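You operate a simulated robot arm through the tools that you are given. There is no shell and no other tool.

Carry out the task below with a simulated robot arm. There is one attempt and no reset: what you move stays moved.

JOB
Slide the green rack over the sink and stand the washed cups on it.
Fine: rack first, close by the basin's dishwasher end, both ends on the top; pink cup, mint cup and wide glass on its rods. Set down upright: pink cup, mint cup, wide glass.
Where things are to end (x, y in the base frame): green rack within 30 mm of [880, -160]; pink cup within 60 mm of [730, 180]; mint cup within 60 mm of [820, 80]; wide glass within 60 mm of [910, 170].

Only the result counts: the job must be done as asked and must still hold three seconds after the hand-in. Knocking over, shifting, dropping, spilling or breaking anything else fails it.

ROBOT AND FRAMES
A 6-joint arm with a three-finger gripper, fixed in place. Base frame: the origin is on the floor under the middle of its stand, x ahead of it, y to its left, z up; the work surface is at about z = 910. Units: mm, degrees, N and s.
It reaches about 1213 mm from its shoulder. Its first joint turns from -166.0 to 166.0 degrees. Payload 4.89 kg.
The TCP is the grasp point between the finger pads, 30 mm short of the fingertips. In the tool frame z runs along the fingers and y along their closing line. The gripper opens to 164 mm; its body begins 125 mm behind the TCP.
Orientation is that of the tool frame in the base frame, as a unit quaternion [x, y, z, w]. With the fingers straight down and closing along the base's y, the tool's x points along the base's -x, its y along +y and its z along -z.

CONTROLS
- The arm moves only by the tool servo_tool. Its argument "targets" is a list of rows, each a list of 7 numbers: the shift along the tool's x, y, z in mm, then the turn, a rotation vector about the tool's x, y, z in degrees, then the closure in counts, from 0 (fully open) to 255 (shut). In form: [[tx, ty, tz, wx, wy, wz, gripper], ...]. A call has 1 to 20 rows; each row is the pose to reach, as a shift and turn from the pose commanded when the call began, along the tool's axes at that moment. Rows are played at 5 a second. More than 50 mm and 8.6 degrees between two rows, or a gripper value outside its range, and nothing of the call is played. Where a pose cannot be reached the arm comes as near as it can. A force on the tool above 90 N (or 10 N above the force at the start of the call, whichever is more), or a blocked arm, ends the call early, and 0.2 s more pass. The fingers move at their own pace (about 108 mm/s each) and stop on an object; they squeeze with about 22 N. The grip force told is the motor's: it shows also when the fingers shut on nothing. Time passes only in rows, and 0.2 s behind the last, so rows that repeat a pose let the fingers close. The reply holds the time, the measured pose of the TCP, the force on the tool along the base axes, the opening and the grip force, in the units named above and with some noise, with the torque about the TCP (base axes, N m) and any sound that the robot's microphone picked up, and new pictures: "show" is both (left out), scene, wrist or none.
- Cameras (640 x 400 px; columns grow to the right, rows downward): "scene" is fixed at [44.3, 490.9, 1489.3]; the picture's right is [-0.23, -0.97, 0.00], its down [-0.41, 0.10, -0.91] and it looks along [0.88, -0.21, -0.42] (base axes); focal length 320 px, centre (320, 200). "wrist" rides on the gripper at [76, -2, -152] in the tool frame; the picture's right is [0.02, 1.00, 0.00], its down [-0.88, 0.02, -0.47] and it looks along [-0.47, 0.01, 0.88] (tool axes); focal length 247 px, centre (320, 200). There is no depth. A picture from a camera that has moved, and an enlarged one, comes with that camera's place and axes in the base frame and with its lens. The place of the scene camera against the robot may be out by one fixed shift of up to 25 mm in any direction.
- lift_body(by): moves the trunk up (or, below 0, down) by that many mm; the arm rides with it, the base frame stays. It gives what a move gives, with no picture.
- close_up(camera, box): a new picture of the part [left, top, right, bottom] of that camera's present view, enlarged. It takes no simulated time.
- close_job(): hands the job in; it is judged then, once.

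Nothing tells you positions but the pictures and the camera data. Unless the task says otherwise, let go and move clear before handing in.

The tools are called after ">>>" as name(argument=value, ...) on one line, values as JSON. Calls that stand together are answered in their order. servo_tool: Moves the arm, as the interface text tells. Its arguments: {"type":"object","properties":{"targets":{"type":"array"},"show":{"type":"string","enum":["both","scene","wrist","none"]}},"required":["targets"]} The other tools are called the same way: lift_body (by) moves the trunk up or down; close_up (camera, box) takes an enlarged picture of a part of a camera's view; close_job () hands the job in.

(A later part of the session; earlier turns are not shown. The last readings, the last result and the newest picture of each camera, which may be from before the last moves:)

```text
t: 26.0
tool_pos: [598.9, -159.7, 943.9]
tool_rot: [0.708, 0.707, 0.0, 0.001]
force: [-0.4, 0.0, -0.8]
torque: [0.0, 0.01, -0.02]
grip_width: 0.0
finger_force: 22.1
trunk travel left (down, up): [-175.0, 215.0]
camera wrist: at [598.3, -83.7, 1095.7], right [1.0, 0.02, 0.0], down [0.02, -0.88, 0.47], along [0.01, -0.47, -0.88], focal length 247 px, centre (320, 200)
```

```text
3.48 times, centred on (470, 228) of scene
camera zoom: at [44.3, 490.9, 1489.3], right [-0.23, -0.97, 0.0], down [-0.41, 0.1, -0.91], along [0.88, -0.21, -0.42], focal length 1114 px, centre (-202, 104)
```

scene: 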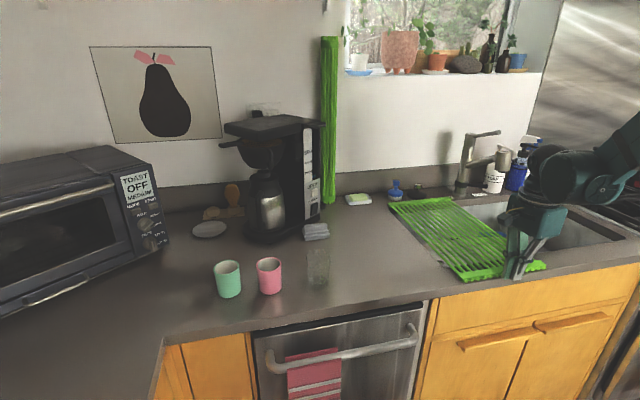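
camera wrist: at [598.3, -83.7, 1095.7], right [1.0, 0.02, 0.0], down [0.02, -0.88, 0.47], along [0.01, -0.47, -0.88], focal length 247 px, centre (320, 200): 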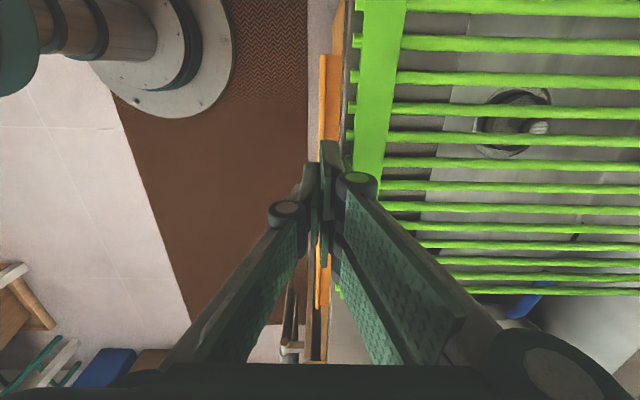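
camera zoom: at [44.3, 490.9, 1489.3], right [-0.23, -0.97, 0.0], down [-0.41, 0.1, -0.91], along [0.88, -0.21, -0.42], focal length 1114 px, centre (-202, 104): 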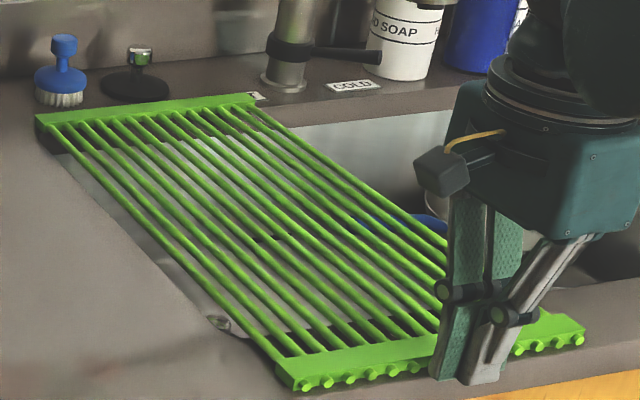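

No rack movement yet — the fingers have only just reached the stubs. Pushing another 9 mm.

>>> servo_tool(targets=[[0, 2, 0, 0, 0, 0, 255], [0, 4, 0, 0, 0, 0, 255], [0, 6, 0, 0, 0, 0, 255], [0, 8, 0, 0, 0, 0, 255], [0, 9, 0, 0, 0, 0, 255], [0, 9, 0, 0, 0, 0, 255]], show="both")

>>> close_up(camera="wrist", box=[270, 90, 430, 190])

>>> close_up(camera="scene", box=[380, 170, 560, 285])

```text
t: 27.4
tool_pos: [608.7, -160.2, 944.4]
tool_rot: [0.707, 0.707, 0.0, 0.0]
force: [-7.2, -0.6, 16.9]
torque: [0.07, -0.02, -0.01]
grip_width: 0.0
finger_force: 21.9
trunk travel left (down, up): [-175.0, 215.0]
camera wrist: at [607.0, -83.7, 1096.6], right [1.0, 0.02, 0.0], down [0.02, -0.88, 0.47], along [0.01, -0.47, -0.88], focal length 247 px, centre (320, 200)
```

scene: 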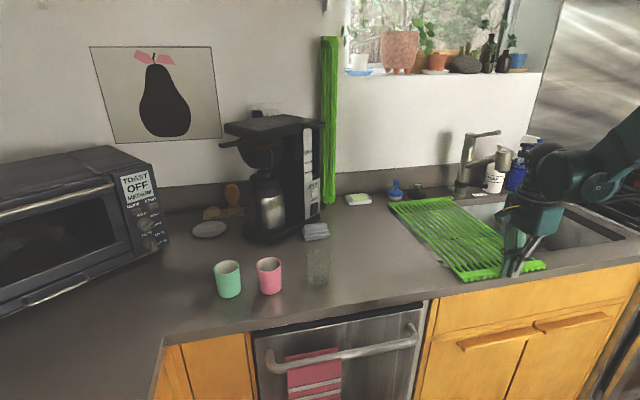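
wrist: 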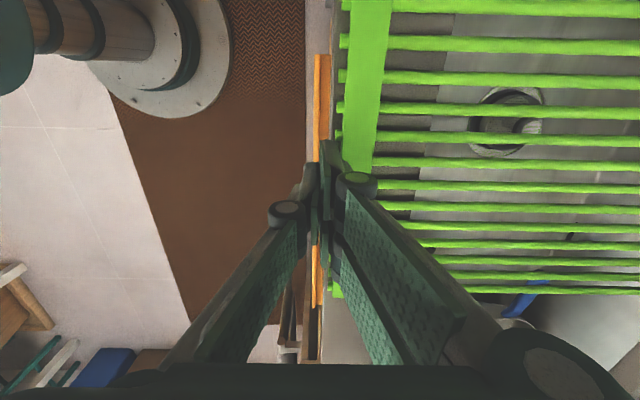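

```text
4.00 times, centred on (350, 140) of wrist
camera zoom: at [607.0, -83.7, 1096.6], right [1.0, 0.02, 0.0], down [0.02, -0.88, 0.47], along [0.01, -0.47, -0.88], focal length 988 px, centre (200, 440)
```

zoom: 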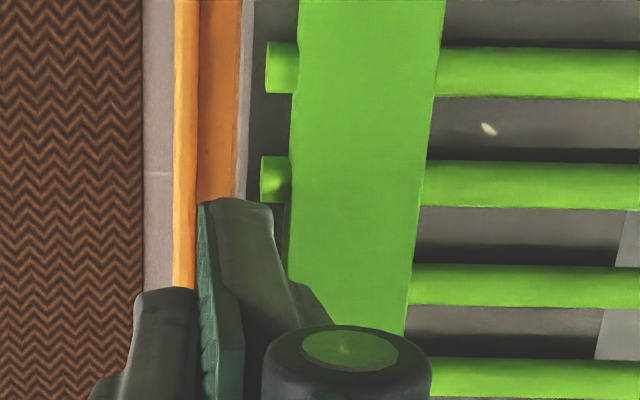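

```text
3.48 times, centred on (470, 228) of scene
camera zoom: at [44.3, 490.9, 1489.3], right [-0.23, -0.97, 0.0], down [-0.41, 0.1, -0.91], along [0.88, -0.21, -0.42], focal length 1114 px, centre (-202, 104)
```

zoom: 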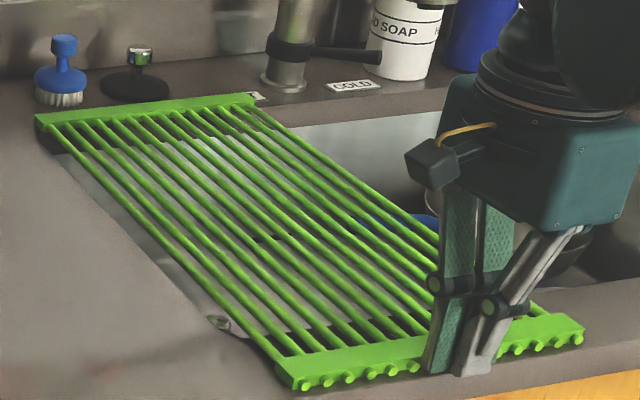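

The fingertips started to ride up on a stub (16.9 N upward), so I'll back off, go 4 mm lower, and push again at the stub's height.

>>> servo_tool(targets=[[0, -5, 0, 0, 0, 0, 255], [0, -12, 0, 0, 0, 0, 255], [0, -12, 4, 0, 0, 0, 255], [0, -12, 4, 0, 0, 0, 255], [0, -9, 4, 0, 0, 0, 255], [0, -7, 4, 0, 0, 0, 255]], show="both")

>>> close_up(camera="wrist", box=[270, 90, 430, 190])

```text
t: 28.8
tool_pos: [602.4, -159.1, 939.8]
tool_rot: [0.707, 0.707, 0.0, 0.0]
force: [-0.3, 0.1, -1.0]
torque: [-0.03, 0.0, -0.01]
grip_width: 0.0
finger_force: 21.6
trunk travel left (down, up): [-175.0, 215.0]
camera wrist: at [600.9, -82.9, 1091.8], right [1.0, 0.02, 0.0], down [0.02, -0.88, 0.47], along [0.01, -0.47, -0.88], focal length 247 px, centre (320, 200)
```

scene: 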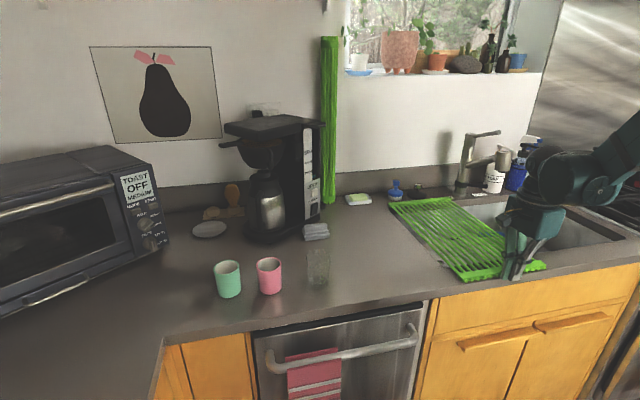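
wrist: 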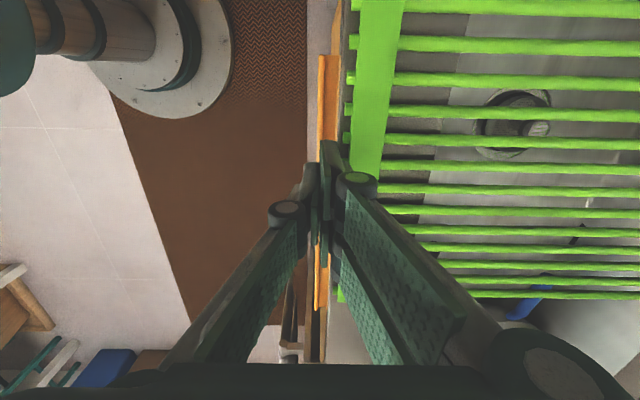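

```text
4.00 times, centred on (350, 140) of wrist
camera zoom: at [600.9, -82.9, 1091.8], right [1.0, 0.02, 0.0], down [0.02, -0.88, 0.47], along [0.01, -0.47, -0.88], focal length 988 px, centre (200, 440)
```

zoom: 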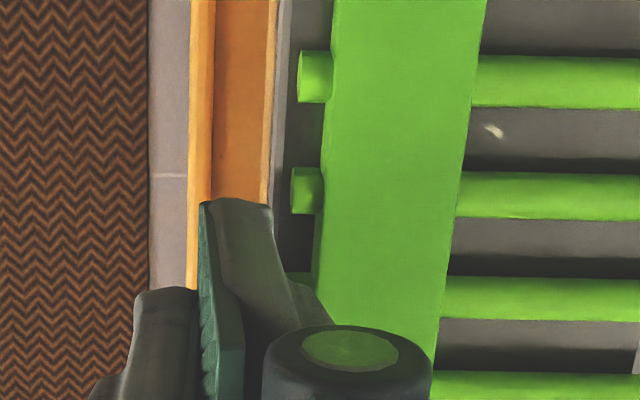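

>>> servo_tool(targets=[[0, 2, 0, 0, 0, 0, 255], [0, 4, 0, 0, 0, 0, 255], [0, 6, 0, 0, 0, 0, 255], [0, 8, 0, 0, 0, 0, 255], [0, 8, 0, 0, 0, 0, 255]], show="none")

>>> close_up(camera="wrist", box=[270, 90, 430, 190])

>>> close_up(camera="scene", box=[380, 170, 560, 285])

```text
t: 30.0
tool_pos: [610.8, -158.3, 939.9]
tool_rot: [0.707, 0.707, 0.001, 0.0]
force: [-1.0, 0.1, -0.7]
torque: [0.0, 0.0, -0.02]
grip_width: 0.1
finger_force: 21.7
trunk travel left (down, up): [-175.0, 215.0]
```

```text
4.00 times, centred on (350, 140) of wrist
camera zoom: at [609.0, -83.1, 1091.8], right [1.0, 0.02, 0.0], down [0.02, -0.88, 0.47], along [0.01, -0.47, -0.88], focal length 988 px, centre (200, 440)
```

zoom: 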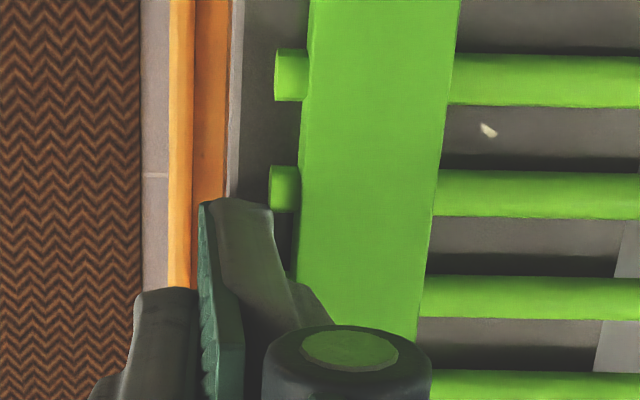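

```text
3.48 times, centred on (470, 228) of scene
camera zoom: at [44.3, 490.9, 1489.3], right [-0.23, -0.97, 0.0], down [-0.41, 0.1, -0.91], along [0.88, -0.21, -0.42], focal length 1114 px, centre (-202, 104)
```

zoom: 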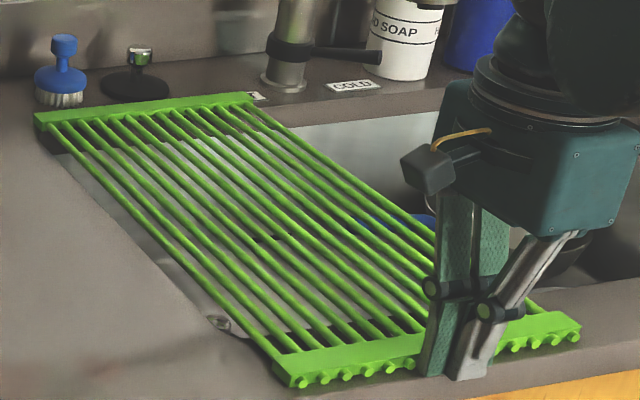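

The rack moved about 4 mm. A further 3 mm is enough; then I'll lift away and check the gap.

>>> servo_tool(targets=[[0, 1.5, 0, 0, 0, 0, 255], [0, 3, 0, 0, 0, 0, 255], [0, 3, 0, 0, 0, 0, 255], [0, -8, 0, 0, 0, 0, 255], [0, -25, -10, 0, 0, 0, 255], [0, -30, -50, 0, 0, 0, 255], [0, -30, -95, 0, 0, 0, 255], [0, -10, -140, 0, 0, 0, 255], [0, 15, -180, 0, 0, 0, 255], [0, 45, -215, 0, 0, 0, 255], [0, 80, -245, 0, 0, 0, 255], [0, 115, -270, 0, 0, 0, 255], [0, 115, -270, 0, 0, 0, 255]], show="both")

>>> close_up(camera="scene", box=[380, 170, 560, 285])

>>> close_up(camera="wrist", box=[250, 0, 640, 240])

```text
t: 32.8
tool_pos: [728.9, -160.9, 1206.4]
tool_rot: [0.707, 0.708, 0.0, 0.0]
force: [1.0, 0.3, -1.1]
torque: [0.01, 0.03, 0.01]
grip_width: 0.0
finger_force: 22.0
trunk travel left (down, up): [-175.0, 215.0]
camera wrist: at [726.2, -85.1, 1359.5], right [1.0, 0.02, 0.0], down [0.02, -0.88, 0.47], along [0.01, -0.47, -0.88], focal length 247 px, centre (320, 200)
```

scene: 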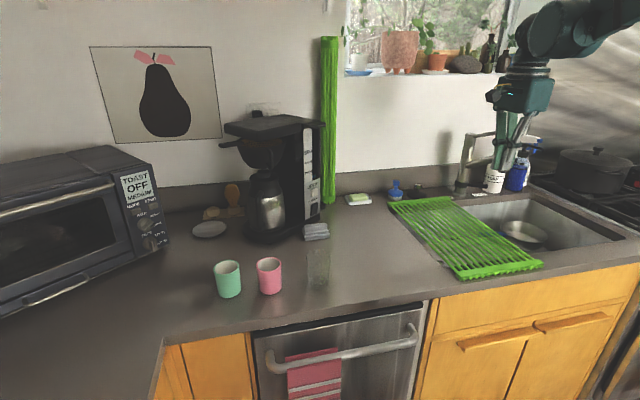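
wrist: 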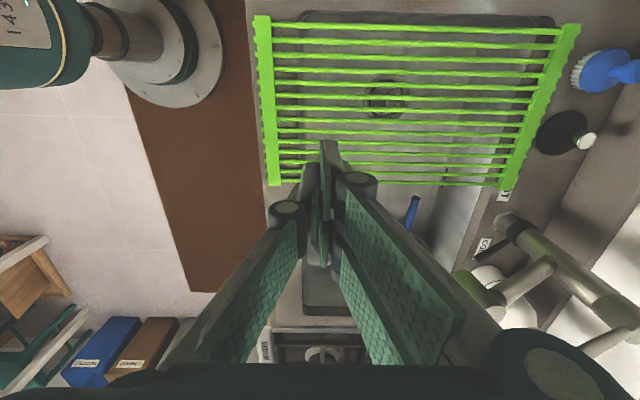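

```text
3.48 times, centred on (470, 228) of scene
camera zoom: at [44.3, 490.9, 1489.3], right [-0.23, -0.97, 0.0], down [-0.41, 0.1, -0.91], along [0.88, -0.21, -0.42], focal length 1114 px, centre (-202, 104)
```

zoom: 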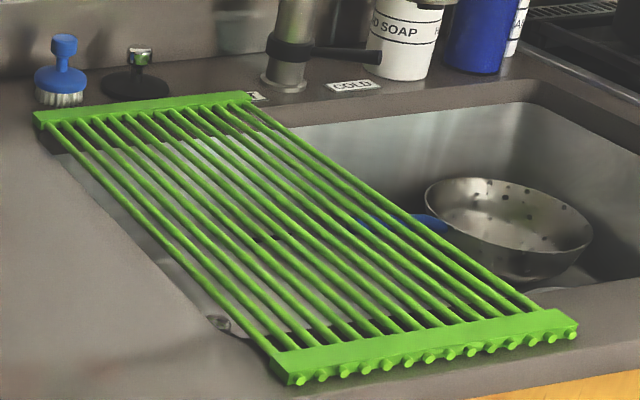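

```text
1.64 times, centred on (445, 120) of wrist
camera zoom: at [726.2, -85.1, 1359.5], right [1.0, 0.02, 0.0], down [0.02, -0.88, 0.47], along [0.01, -0.47, -0.88], focal length 405 px, centre (115, 331)
```

zoom: 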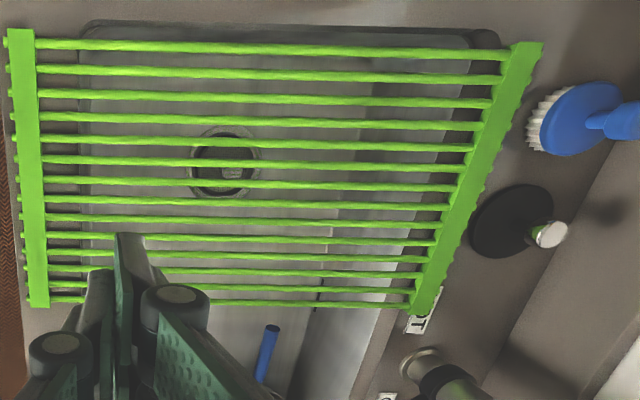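

Rack now sits at about (868, −154), parallel, both bars on the top, ~8 mm clear of the stopper. Next: go over to the cups and look down at the pink one with the fingers open.

>>> servo_tool(targets=[[45, 0, 0, 0, 0, 0, 0], [90, 0, 0, 0, 0, 0, 0], [135, 0, 0, 0, 0, 0, 0], [180, 0, 0, 0, 0, 0, 0], [225, 0, 0, 0, 0, 0, 0], [270, 0, 0, 0, 0, 0, 0], [315, 0, 0, 0, 0, 0, 0], [360, 0, 0, 0, 0, 0, 0], [405, -2, 0, 0, 0, 0, 0], [450, -5, 0, 0, 0, 0, 0], [495, -8, 0, 0, 0, 0, 0], [540, -11, 0, 0, 0, 0, 0], [585, -14, 0, 0, 0, 0, 0], [630, -17, 0, 0, 0, 0, 0], [675, -20, 10, 0, 0, 0, 0], [710, -20, 20, 0, 0, 0, 0], [710, -20, 20, 0, 0, 0, 0]], show="both")

>>> close_up(camera="wrist", box=[180, 30, 460, 240])

```text
t: 36.4
tool_pos: [704.2, 550.7, 1189.9]
tool_rot: [0.707, 0.707, 0.0, 0.0]
force: [0.8, 0.0, -0.2]
torque: [-0.1, 0.06, 0.05]
grip_width: 163.7
finger_force: 0.1
trunk travel left (down, up): [-175.0, 215.0]
camera wrist: at [703.1, 626.0, 1341.2], right [1.0, 0.02, 0.0], down [0.02, -0.88, 0.47], along [0.01, -0.47, -0.88], focal length 247 px, centre (320, 200)
```

scene: 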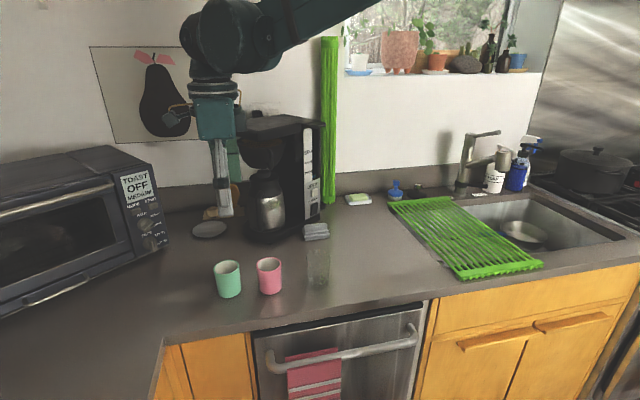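
wrist: 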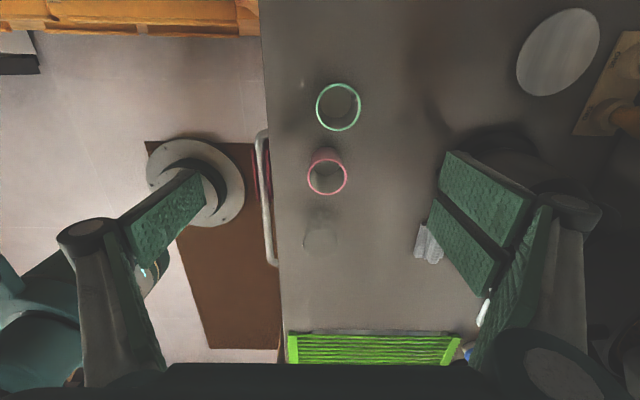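

```text
1.90 times, centred on (320, 135) of wrist
camera zoom: at [703.1, 626.0, 1341.2], right [1.0, 0.02, 0.0], down [0.02, -0.88, 0.47], along [0.01, -0.47, -0.88], focal length 470 px, centre (320, 324)
```

zoom: 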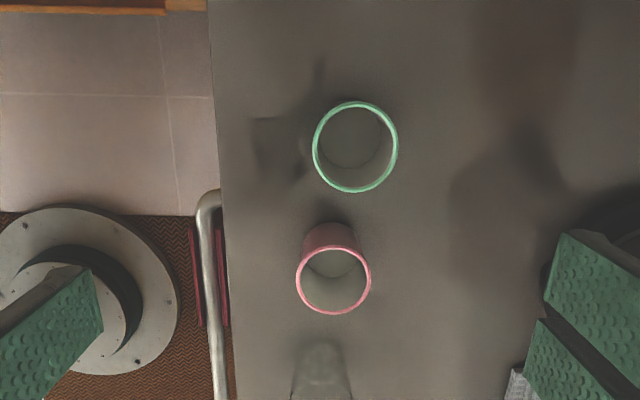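

Triangulating two wrist views puts the pink rim at (717, 475) with its top at z≈979 (about 60 mm wide, 70 mm tall), and mint at (730, 578). I'll go above the pink cup and check alignment before descending.

>>> servo_tool(targets=[[-38, 7, 15, 0, 0, 0, 0], [-76, 13, 35, 0, 0, 0, 0], [-76, 13, 75, 0, 0, 0, 0], [-76, 13, 110, 0, 0, 0, 0], [-76, 13, 130, 0, 0, 0, 0], [-76, 13, 130, 0, 0, 0, 0]], show="both")

>>> close_up(camera="wrist", box=[200, 60, 440, 240])

```text
t: 37.8
tool_pos: [718.0, 473.3, 1059.3]
tool_rot: [0.707, 0.707, 0.0, 0.0]
force: [0.3, 1.4, -0.6]
torque: [-0.01, 0.03, -0.01]
grip_width: 164.0
finger_force: 0.1
trunk travel left (down, up): [-175.0, 215.0]
camera wrist: at [716.9, 548.9, 1211.4], right [1.0, 0.02, 0.0], down [0.02, -0.88, 0.47], along [0.01, -0.47, -0.88], focal length 247 px, centre (320, 200)
```

scene: 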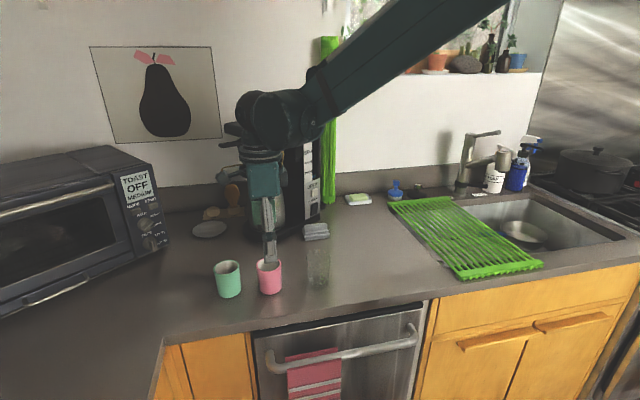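
wrist: 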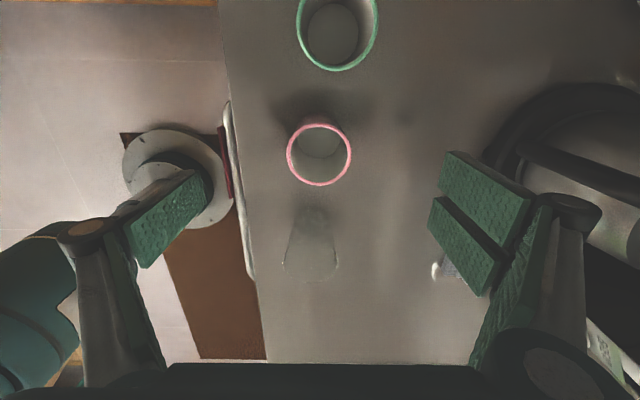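

```text
2.22 times, centred on (320, 150) of wrist
camera zoom: at [716.9, 548.9, 1211.4], right [1.0, 0.02, 0.0], down [0.02, -0.88, 0.47], along [0.01, -0.47, -0.88], focal length 549 px, centre (320, 311)
```

zoom: 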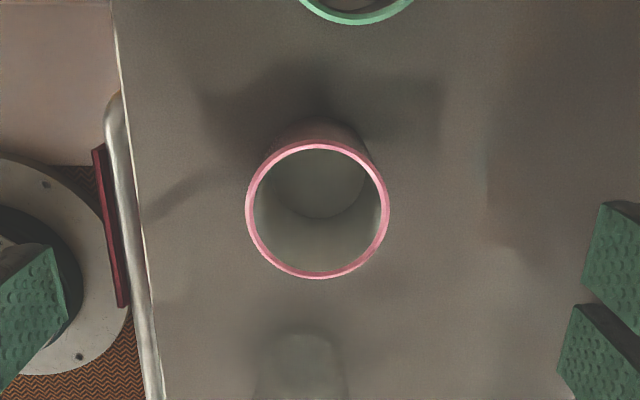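

Aligned: rim centre at (717.5, 476). Descending to grasp height and closing on the pink cup.

>>> servo_tool(targets=[[3, 0, 35, 0, 0, 0, 0], [3, 0, 70, 0, 0, 0, 0], [3, 0, 95, 0, 0, 0, 0], [3, 0, 107, 0, 0, 0, 0], [3, 0, 107, 0, 0, 0, 0], [3, 0, 107, 0, 0, 0, 80], [3, 0, 107, 0, 0, 0, 160], [3, 0, 107, 0, 0, 0, 255], [3, 0, 107, 0, 0, 0, 255], [3, 0, 107, 0, 0, 0, 255], [3, 0, 107, 0, 0, 0, 255]], show="both")

```text
t: 40.2
tool_pos: [718.5, 477.9, 952.8]
tool_rot: [0.707, 0.707, 0.0, 0.0]
force: [-1.6, 0.2, 1.2]
torque: [-0.01, 0.02, -0.01]
grip_width: 56.9
finger_force: 22.5
trunk travel left (down, up): [-175.0, 215.0]
camera wrist: at [716.7, 552.4, 1104.9], right [1.0, 0.02, 0.0], down [0.02, -0.88, 0.47], along [0.01, -0.47, -0.88], focal length 247 px, centre (320, 200)
```

scene: 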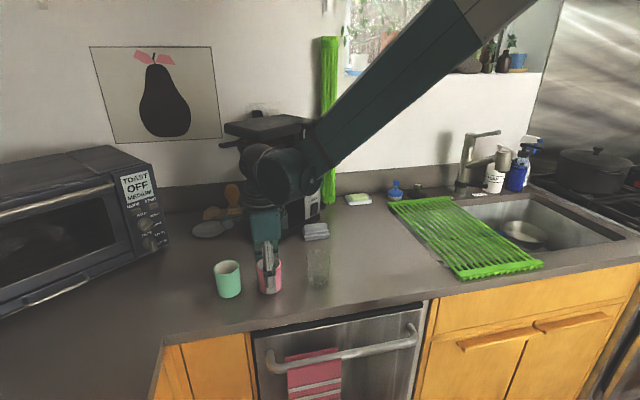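
wrist: 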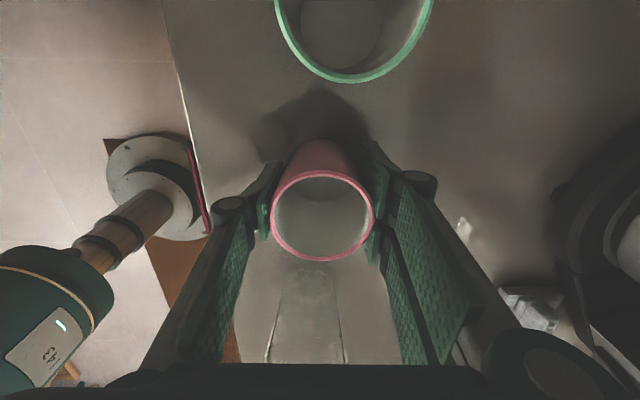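

The fingers stopped at 57 mm on the pink cup. I'll lift it slowly and check that it hangs straight.

>>> servo_tool(targets=[[0, 0, -8, 0, 0, 0, 255], [0, 0, -20, 0, 0, 0, 255], [0, 0, -50, 0, 0, 0, 255], [0, 0, -90, 0, 0, 0, 255], [0, 0, -130, 0, 0, 0, 255], [0, 0, -165, 0, 0, 0, 255], [0, 0, -165, 0, 0, 0, 255]], show="both")

```text
t: 41.8
tool_pos: [719.0, 479.4, 1118.7]
tool_rot: [0.707, 0.707, 0.0, 0.0]
force: [0.1, -0.2, -2.5]
torque: [0.05, -0.03, 0.01]
grip_width: 59.7
finger_force: 21.8
trunk travel left (down, up): [-175.0, 215.0]
camera wrist: at [716.9, 554.5, 1271.4], right [1.0, 0.02, 0.0], down [0.02, -0.88, 0.47], along [0.01, -0.47, -0.88], focal length 247 px, centre (320, 200)
```

scene: 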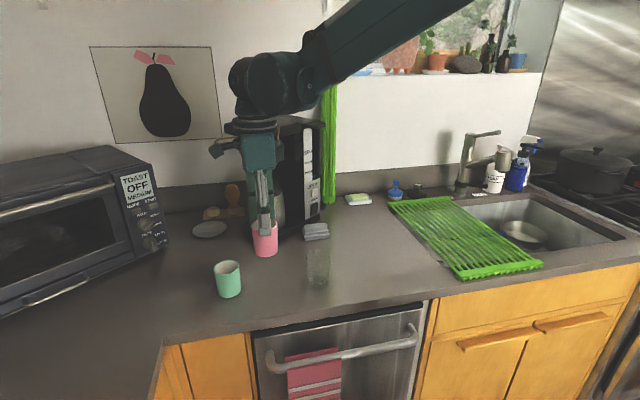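
wrist: 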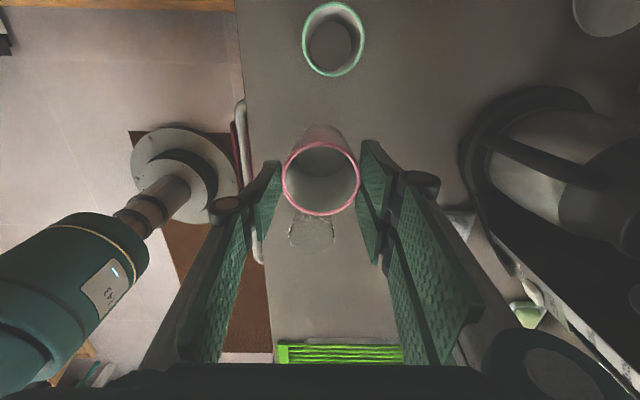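

The rim looks lower between the fingers than it was at the grasp, so the cup may have slipped down. Checking at once, before any more motion.

>>> close_up(camera="scene", box=[200, 130, 340, 300])

>>> close_up(camera="wrist", box=[220, 100, 420, 280])

```text
2.35 times, centred on (270, 215) of scene
camera zoom: at [44.3, 490.9, 1489.3], right [-0.23, -0.97, 0.0], down [-0.41, 0.1, -0.91], along [0.88, -0.21, -0.42], focal length 753 px, centre (438, 165)
```

zoom: 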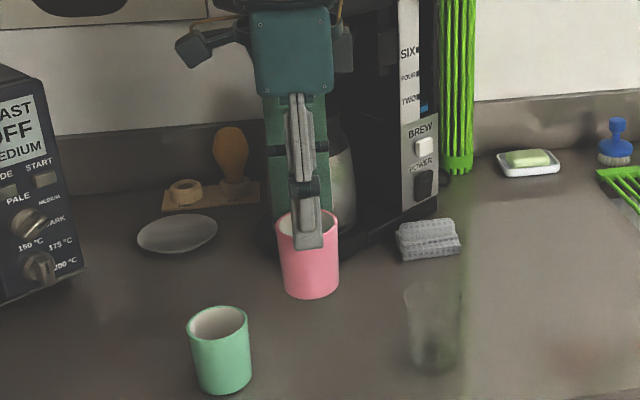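

```text
2.22 times, centred on (320, 190) of wrist
camera zoom: at [716.9, 554.5, 1271.4], right [1.0, 0.02, 0.0], down [0.02, -0.88, 0.47], along [0.01, -0.47, -0.88], focal length 549 px, centre (320, 222)
```

zoom: 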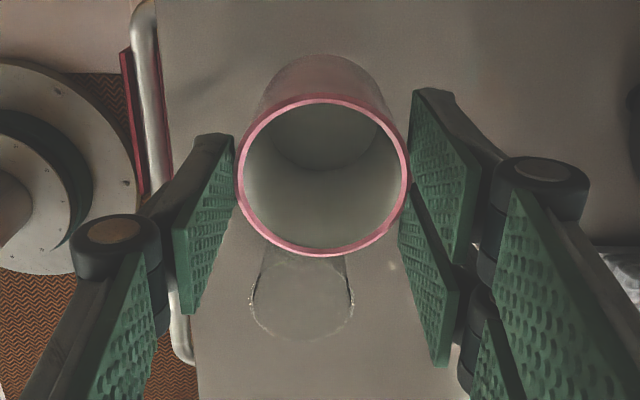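

The cup has slid about 50 mm down and is held only near its rim. I'll bring it straight back down to the counter right away, then re-grip it.

>>> servo_tool(targets=[[0, 0, 40, 0, 0, 0, 255], [0, 0, 80, 0, 0, 0, 255], [0, 0, 96, 0, 0, 0, 255], [0, 0, 104, 0, 0, 0, 255]], show="both")

>>> close_up(camera="scene", box=[200, 180, 340, 310])

>>> close_up(camera="wrist", box=[220, 100, 420, 280])

```text
t: 42.8
tool_pos: [719.5, 477.3, 1013.1]
tool_rot: [0.707, 0.707, 0.0, 0.0]
force: [0.0, 0.1, -1.8]
torque: [-0.02, 0.03, -0.02]
grip_width: 59.5
finger_force: 22.0
trunk travel left (down, up): [-175.0, 215.0]
camera wrist: at [718.3, 552.9, 1165.5], right [1.0, 0.02, 0.0], down [0.02, -0.88, 0.47], along [0.01, -0.47, -0.88], focal length 247 px, centre (320, 200)
```

scene: 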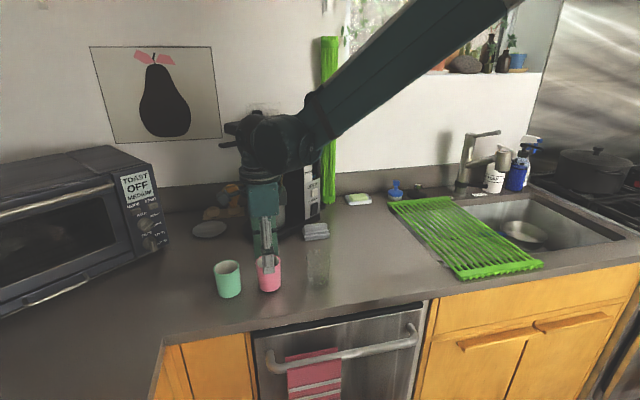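
wrist: 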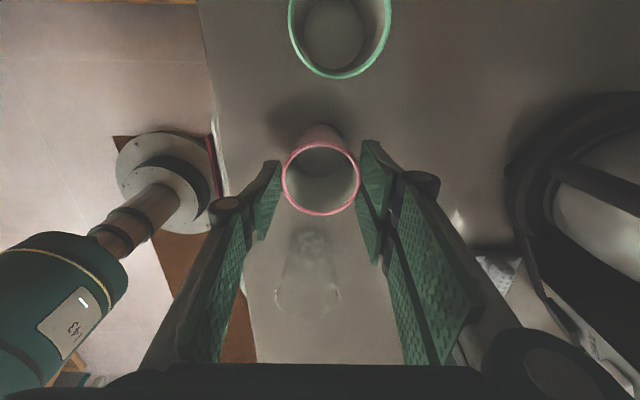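

```text
3.08 times, centred on (270, 245) of scene
camera zoom: at [44.3, 490.9, 1489.3], right [-0.23, -0.97, 0.0], down [-0.41, 0.1, -0.91], along [0.88, -0.21, -0.42], focal length 985 px, centre (474, 62)
```

zoom: 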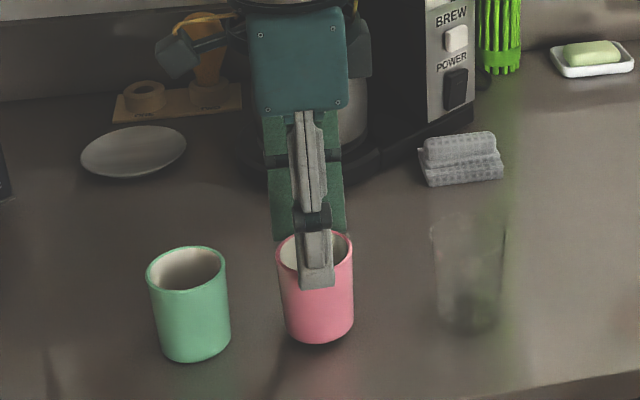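

```text
2.22 times, centred on (320, 190) of wrist
camera zoom: at [718.3, 552.9, 1165.5], right [1.0, 0.02, 0.0], down [0.02, -0.88, 0.47], along [0.01, -0.47, -0.88], focal length 549 px, centre (320, 222)
```

zoom: 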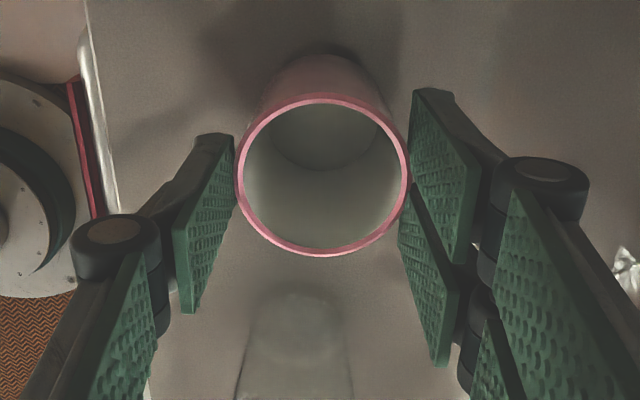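

The cup is still held at the same spot in the grip, so it slipped only during the quick lift, and it's now a few mm above the counter. I'll set it down gently first.

>>> servo_tool(targets=[[0, 0, 2, 0, 0, 0, 255], [0, 0, 4, 0, 0, 0, 255], [0, 0, 6, 0, 0, 0, 255], [0, 0, 6, 0, 0, 0, 255]], show="scene")

>>> close_up(camera="scene", box=[220, 230, 340, 310])

```text
t: 43.8
tool_pos: [718.2, 476.9, 1007.6]
tool_rot: [0.707, 0.707, 0.0, 0.0]
force: [0.5, 0.6, -1.5]
torque: [0.0, 0.06, -0.01]
grip_width: 59.7
finger_force: 22.0
trunk travel left (down, up): [-175.0, 215.0]
```

scene: 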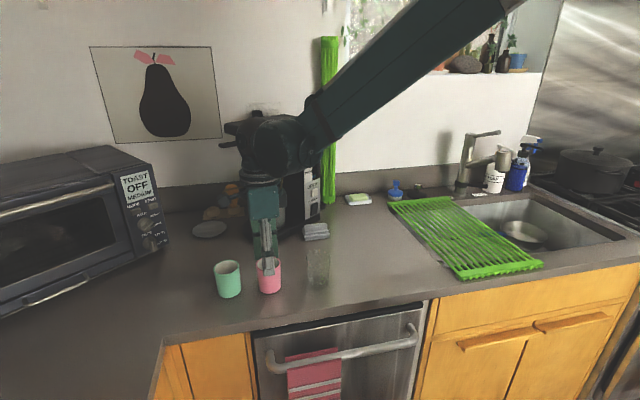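

```text
5.00 times, centred on (280, 270) of scene
camera zoom: at [44.3, 490.9, 1489.3], right [-0.23, -0.97, 0.0], down [-0.41, 0.1, -0.91], along [0.88, -0.21, -0.42], focal length 1601 px, centre (520, -150)
```

zoom: 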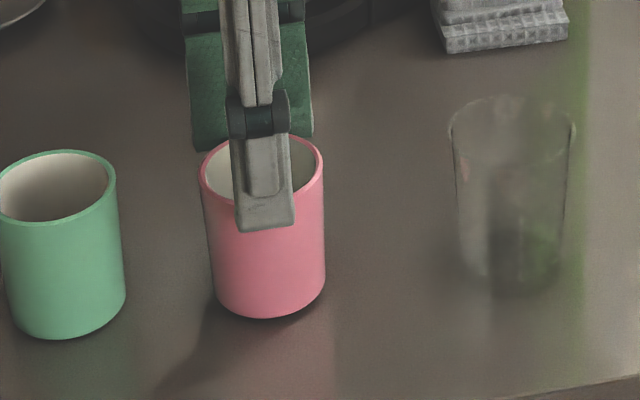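

>>> servo_tool(targets=[[0, 0, 1, 0, 0, 0, 255], [0, 0, 2, 0, 0, 0, 255], [0, 0, 3, 0, 0, 0, 255], [0, 0, 3, 0, 0, 0, 255]], show="none")

```text
t: 44.8
tool_pos: [718.8, 477.4, 1005.7]
tool_rot: [0.707, 0.707, 0.0, 0.0]
force: [5.4, 2.3, 14.2]
torque: [0.07, -0.24, -0.01]
grip_width: 59.5
finger_force: 21.4
trunk travel left (down, up): [-175.0, 215.0]
```

The cup is back on the counter (14 N contact), and the grip held that load, so it can hold the weight. I'll open, go down lower over the cup, and grip again.

>>> servo_tool(targets=[[0, 0, -2, 0, 0, 0, 240], [0, 0, -2, 0, 0, 0, 120], [0, 0, -2, 0, 0, 0, 60], [0, 0, -2, 0, 0, 0, 60], [0, 0, 15, 0, 0, 0, 60], [0, 0, 35, 0, 0, 0, 60], [0, 0, 50, 0, 0, 0, 60], [0, 0, 54, 0, 0, 0, 60], [0, 0, 54, 0, 0, 0, 60]], show="both")

>>> close_up(camera="scene", box=[200, 200, 340, 310])

>>> close_up(camera="wrist", box=[200, 100, 440, 280])

```text
t: 46.8
tool_pos: [718.8, 477.6, 949.2]
tool_rot: [0.707, 0.707, -0.001, 0.0]
force: [-0.3, 0.1, -0.6]
torque: [-0.04, 0.01, 0.01]
grip_width: 125.6
finger_force: 0.0
trunk travel left (down, up): [-175.0, 215.0]
camera wrist: at [717.6, 552.4, 1102.5], right [1.0, 0.02, 0.0], down [0.02, -0.88, 0.47], along [0.01, -0.47, -0.88], focal length 247 px, centre (320, 200)
```

scene: 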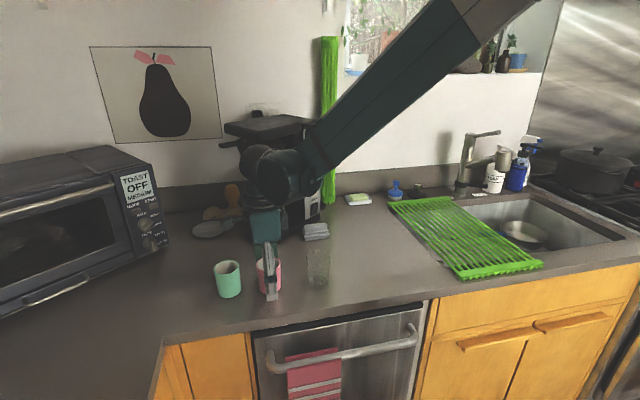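
wrist: 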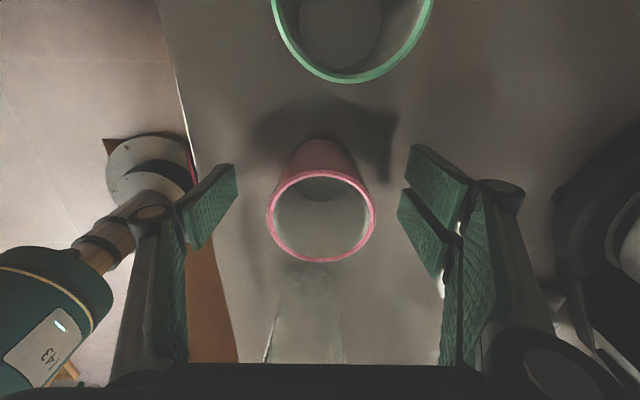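

```text
3.64 times, centred on (270, 255) of scene
camera zoom: at [44.3, 490.9, 1489.3], right [-0.23, -0.97, 0.0], down [-0.41, 0.1, -0.91], along [0.88, -0.21, -0.42], focal length 1164 px, centre (502, 0)
```

zoom: 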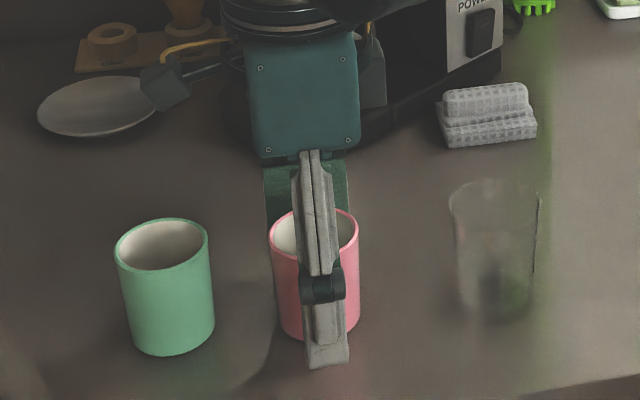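

```text
2.22 times, centred on (320, 190) of wrist
camera zoom: at [717.6, 552.4, 1102.5], right [1.0, 0.02, 0.0], down [0.02, -0.88, 0.47], along [0.01, -0.47, -0.88], focal length 549 px, centre (320, 222)
```

zoom: 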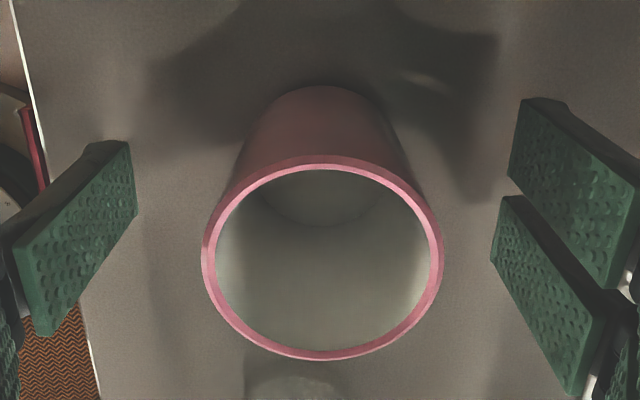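

The cup stands upright and centred between the pads. Closing, waiting a full second, then a very slow test lift.

>>> servo_tool(targets=[[0, 0, 0, 0, 0, 0, 150], [0, 0, 0, 0, 0, 0, 255], [0, 0, 0, 0, 0, 0, 255], [0, 0, 0, 0, 0, 0, 255], [0, 0, 0, 0, 0, 0, 255], [0, 0, 0, 0, 0, 0, 255], [0, 0, 0, 0, 0, 0, 255]], show="wrist")

>>> close_up(camera="wrist", box=[200, 100, 440, 280])

>>> close_up(camera="scene", box=[200, 200, 340, 310])

```text
t: 48.4
tool_pos: [718.7, 476.0, 951.1]
tool_rot: [0.707, 0.707, 0.0, 0.0]
force: [-0.4, 0.9, 0.9]
torque: [0.02, -0.02, -0.01]
grip_width: 56.8
finger_force: 22.6
trunk travel left (down, up): [-175.0, 215.0]
camera wrist: at [717.5, 552.4, 1102.7], right [1.0, 0.02, 0.0], down [0.02, -0.88, 0.47], along [0.01, -0.47, -0.88], focal length 247 px, centre (320, 200)
```

wrist: 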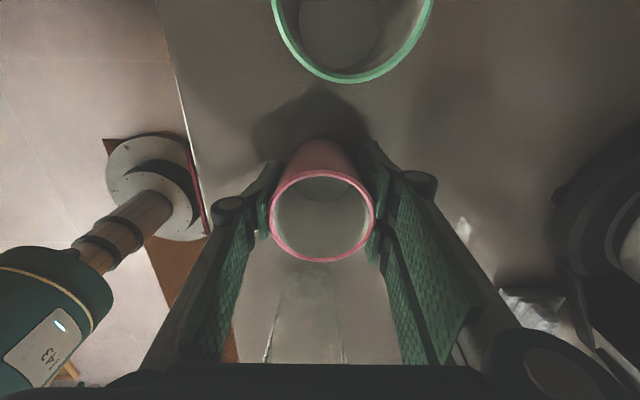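

```text
2.22 times, centred on (320, 190) of wrist
camera zoom: at [717.5, 552.4, 1102.7], right [1.0, 0.02, 0.0], down [0.02, -0.88, 0.47], along [0.01, -0.47, -0.88], focal length 549 px, centre (320, 222)
```

zoom: 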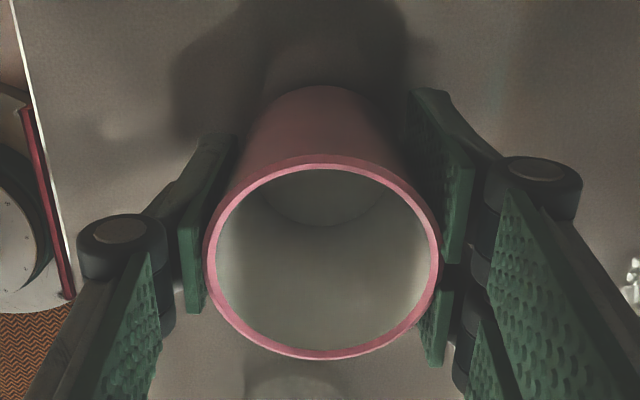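

```text
3.64 times, centred on (270, 255) of scene
camera zoom: at [44.3, 490.9, 1489.3], right [-0.23, -0.97, 0.0], down [-0.41, 0.1, -0.91], along [0.88, -0.21, -0.42], focal length 1164 px, centre (502, 0)
```

zoom: 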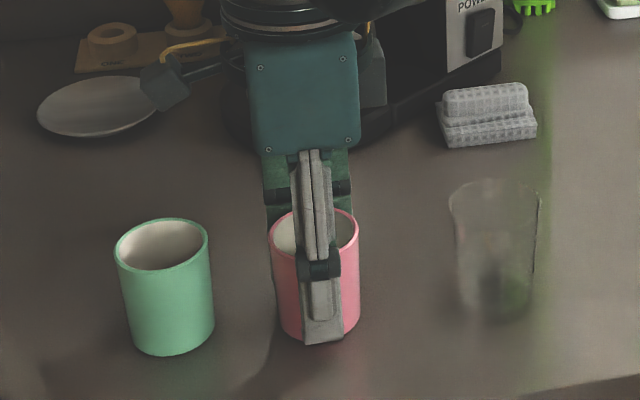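

>>> servo_tool(targets=[[0, 0, -2, 0, 0, 0, 255], [0, 0, -4, 0, 0, 0, 255], [0, 0, -6, 0, 0, 0, 255], [0, 0, -8, 0, 0, 0, 255], [0, 0, -10, 0, 0, 0, 255], [0, 0, -12, 0, 0, 0, 255], [0, 0, -15, 0, 0, 0, 255], [0, 0, -18, 0, 0, 0, 255], [0, 0, -18, 0, 0, 0, 255]], show="wrist")

>>> close_up(camera="wrist", box=[200, 100, 440, 280])

>>> close_up(camera="scene", box=[200, 200, 340, 310])

```text
t: 50.4
tool_pos: [718.2, 476.9, 970.1]
tool_rot: [0.707, 0.707, 0.0, 0.0]
force: [0.3, 0.1, -1.3]
torque: [-0.01, 0.03, 0.04]
grip_width: 56.7
finger_force: 21.8
trunk travel left (down, up): [-175.0, 215.0]
camera wrist: at [716.9, 553.0, 1121.4], right [1.0, 0.02, 0.0], down [0.02, -0.88, 0.47], along [0.01, -0.47, -0.88], focal length 247 px, centre (320, 200)
```

wrist: 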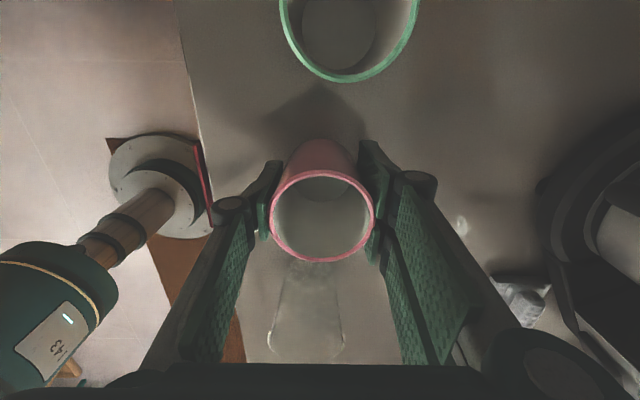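

```text
2.22 times, centred on (320, 190) of wrist
camera zoom: at [716.9, 553.0, 1121.4], right [1.0, 0.02, 0.0], down [0.02, -0.88, 0.47], along [0.01, -0.47, -0.88], focal length 549 px, centre (320, 222)
```

zoom: 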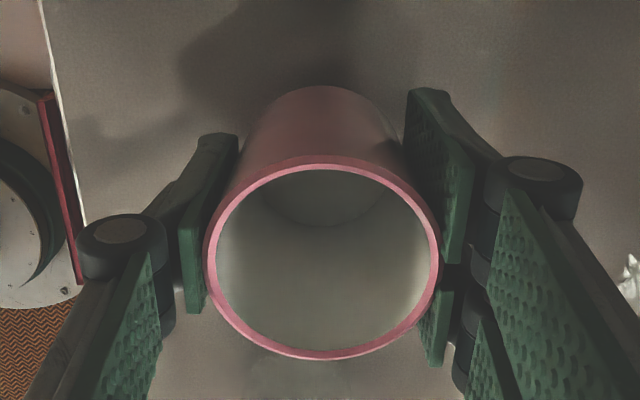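

```text
3.64 times, centred on (270, 255) of scene
camera zoom: at [44.3, 490.9, 1489.3], right [-0.23, -0.97, 0.0], down [-0.41, 0.1, -0.91], along [0.88, -0.21, -0.42], focal length 1164 px, centre (502, 0)
```

zoom: 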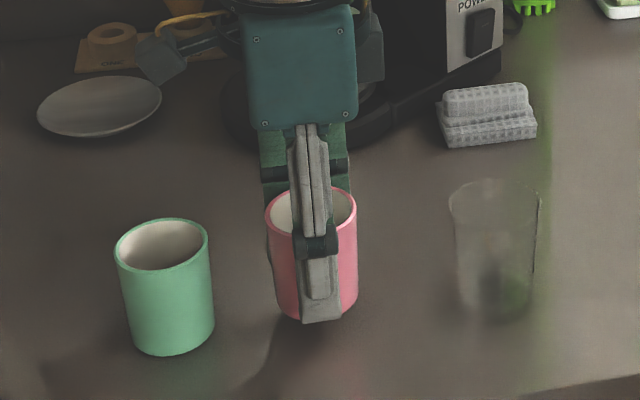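

No slip at slow speed. I'll continue with gentle ramps (≤60 mm/s) up to travel height.

>>> servo_tool(targets=[[0, 0, -3, 0, 0, 0, 255], [0, 0, -7, 0, 0, 0, 255], [0, 0, -12, 0, 0, 0, 255], [0, 0, -19, 0, 0, 0, 255], [0, 0, -27, 0, 0, 0, 255], [0, 0, -36, 0, 0, 0, 255], [0, 0, -46, 0, 0, 0, 255], [0, 0, -56, 0, 0, 0, 255], [0, 0, -66, 0, 0, 0, 255], [0, 0, -76, 0, 0, 0, 255], [0, 0, -86, 0, 0, 0, 255], [0, 0, -95, 0, 0, 0, 255], [0, 0, -103, 0, 0, 0, 255], [0, 0, -109, 0, 0, 0, 255], [0, 0, -113, 0, 0, 0, 255], [0, 0, -115, 0, 0, 0, 255], [0, 0, -115, 0, 0, 0, 255]], show="wrist")

>>> close_up(camera="wrist", box=[200, 100, 440, 280])

```text
t: 54.0
tool_pos: [718.8, 476.6, 1083.8]
tool_rot: [0.707, 0.707, 0.0, 0.0]
force: [-0.9, -0.6, -1.4]
torque: [0.02, 0.04, 0.01]
grip_width: 56.5
finger_force: 22.6
trunk travel left (down, up): [-175.0, 215.0]
camera wrist: at [716.9, 553.4, 1236.2], right [1.0, 0.02, 0.0], down [0.02, -0.88, 0.47], along [0.01, -0.47, -0.88], focal length 247 px, centre (320, 200)
```

wrist: 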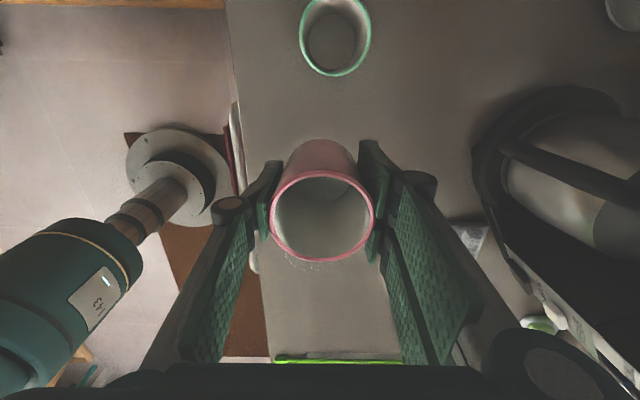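

```text
2.22 times, centred on (320, 190) of wrist
camera zoom: at [716.9, 553.4, 1236.2], right [1.0, 0.02, 0.0], down [0.02, -0.88, 0.47], along [0.01, -0.47, -0.88], focal length 549 px, centre (320, 222)
```

zoom: 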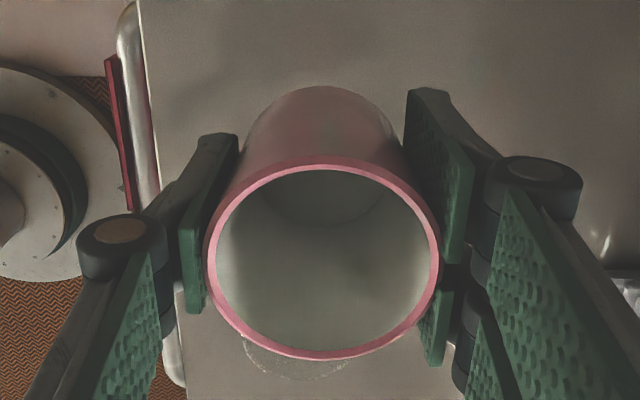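

Held firmly with no slip, cup bottom about 130 mm above the counter. Moving smoothly toward the rack.

>>> servo_tool(targets=[[-4, 0, 0, 0, 0, 0, 255], [-10, 0, 0, 0, 0, 0, 255], [-18, 0, 0, 0, 0, 0, 255], [-28, 0, 0, 0, 0, 0, 255], [-40, 0, 0, 0, 0, 0, 255], [-54, 0, 0, 0, 0, 0, 255], [-70, 0, 0, 0, 0, 0, 255], [-88, 0, 0, 0, 0, 0, 255], [-108, 0, 0, 0, 0, 0, 255], [-130, 0, 0, 0, 0, 0, 255], [-153, 0, 0, 0, 0, 0, 255], [-176, 0, 0, 0, 0, 0, 255], [-199, 0, 0, 0, 0, 0, 255], [-222, 0, 0, 0, 0, 0, 255], [-244, 0, 0, 0, 0, 0, 255], [-264, 0, 0, 0, 0, 0, 255], [-281, 0, 0, 0, 0, 0, 255], [-294, 0, 0, 0, 0, 0, 255], [-303, 0, 0, 0, 0, 0, 255], [-308, 0, 0, 0, 0, 0, 255]], show="wrist")

```text
t: 58.2
tool_pos: [718.4, 168.8, 1084.8]
tool_rot: [0.707, 0.707, 0.0, 0.0]
force: [0.0, 1.0, -1.6]
torque: [-0.02, 0.03, 0.01]
grip_width: 56.7
finger_force: 22.4
trunk travel left (down, up): [-175.0, 215.0]
camera wrist: at [716.5, 244.9, 1236.2], right [1.0, 0.02, 0.0], down [0.02, -0.88, 0.47], along [0.01, -0.47, -0.88], focal length 247 px, centre (320, 200)
```

wrist: 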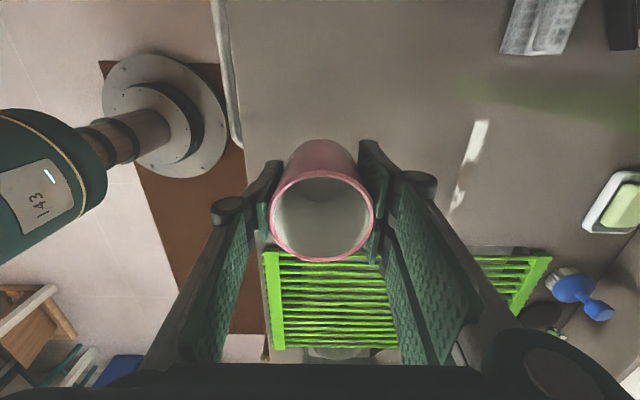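

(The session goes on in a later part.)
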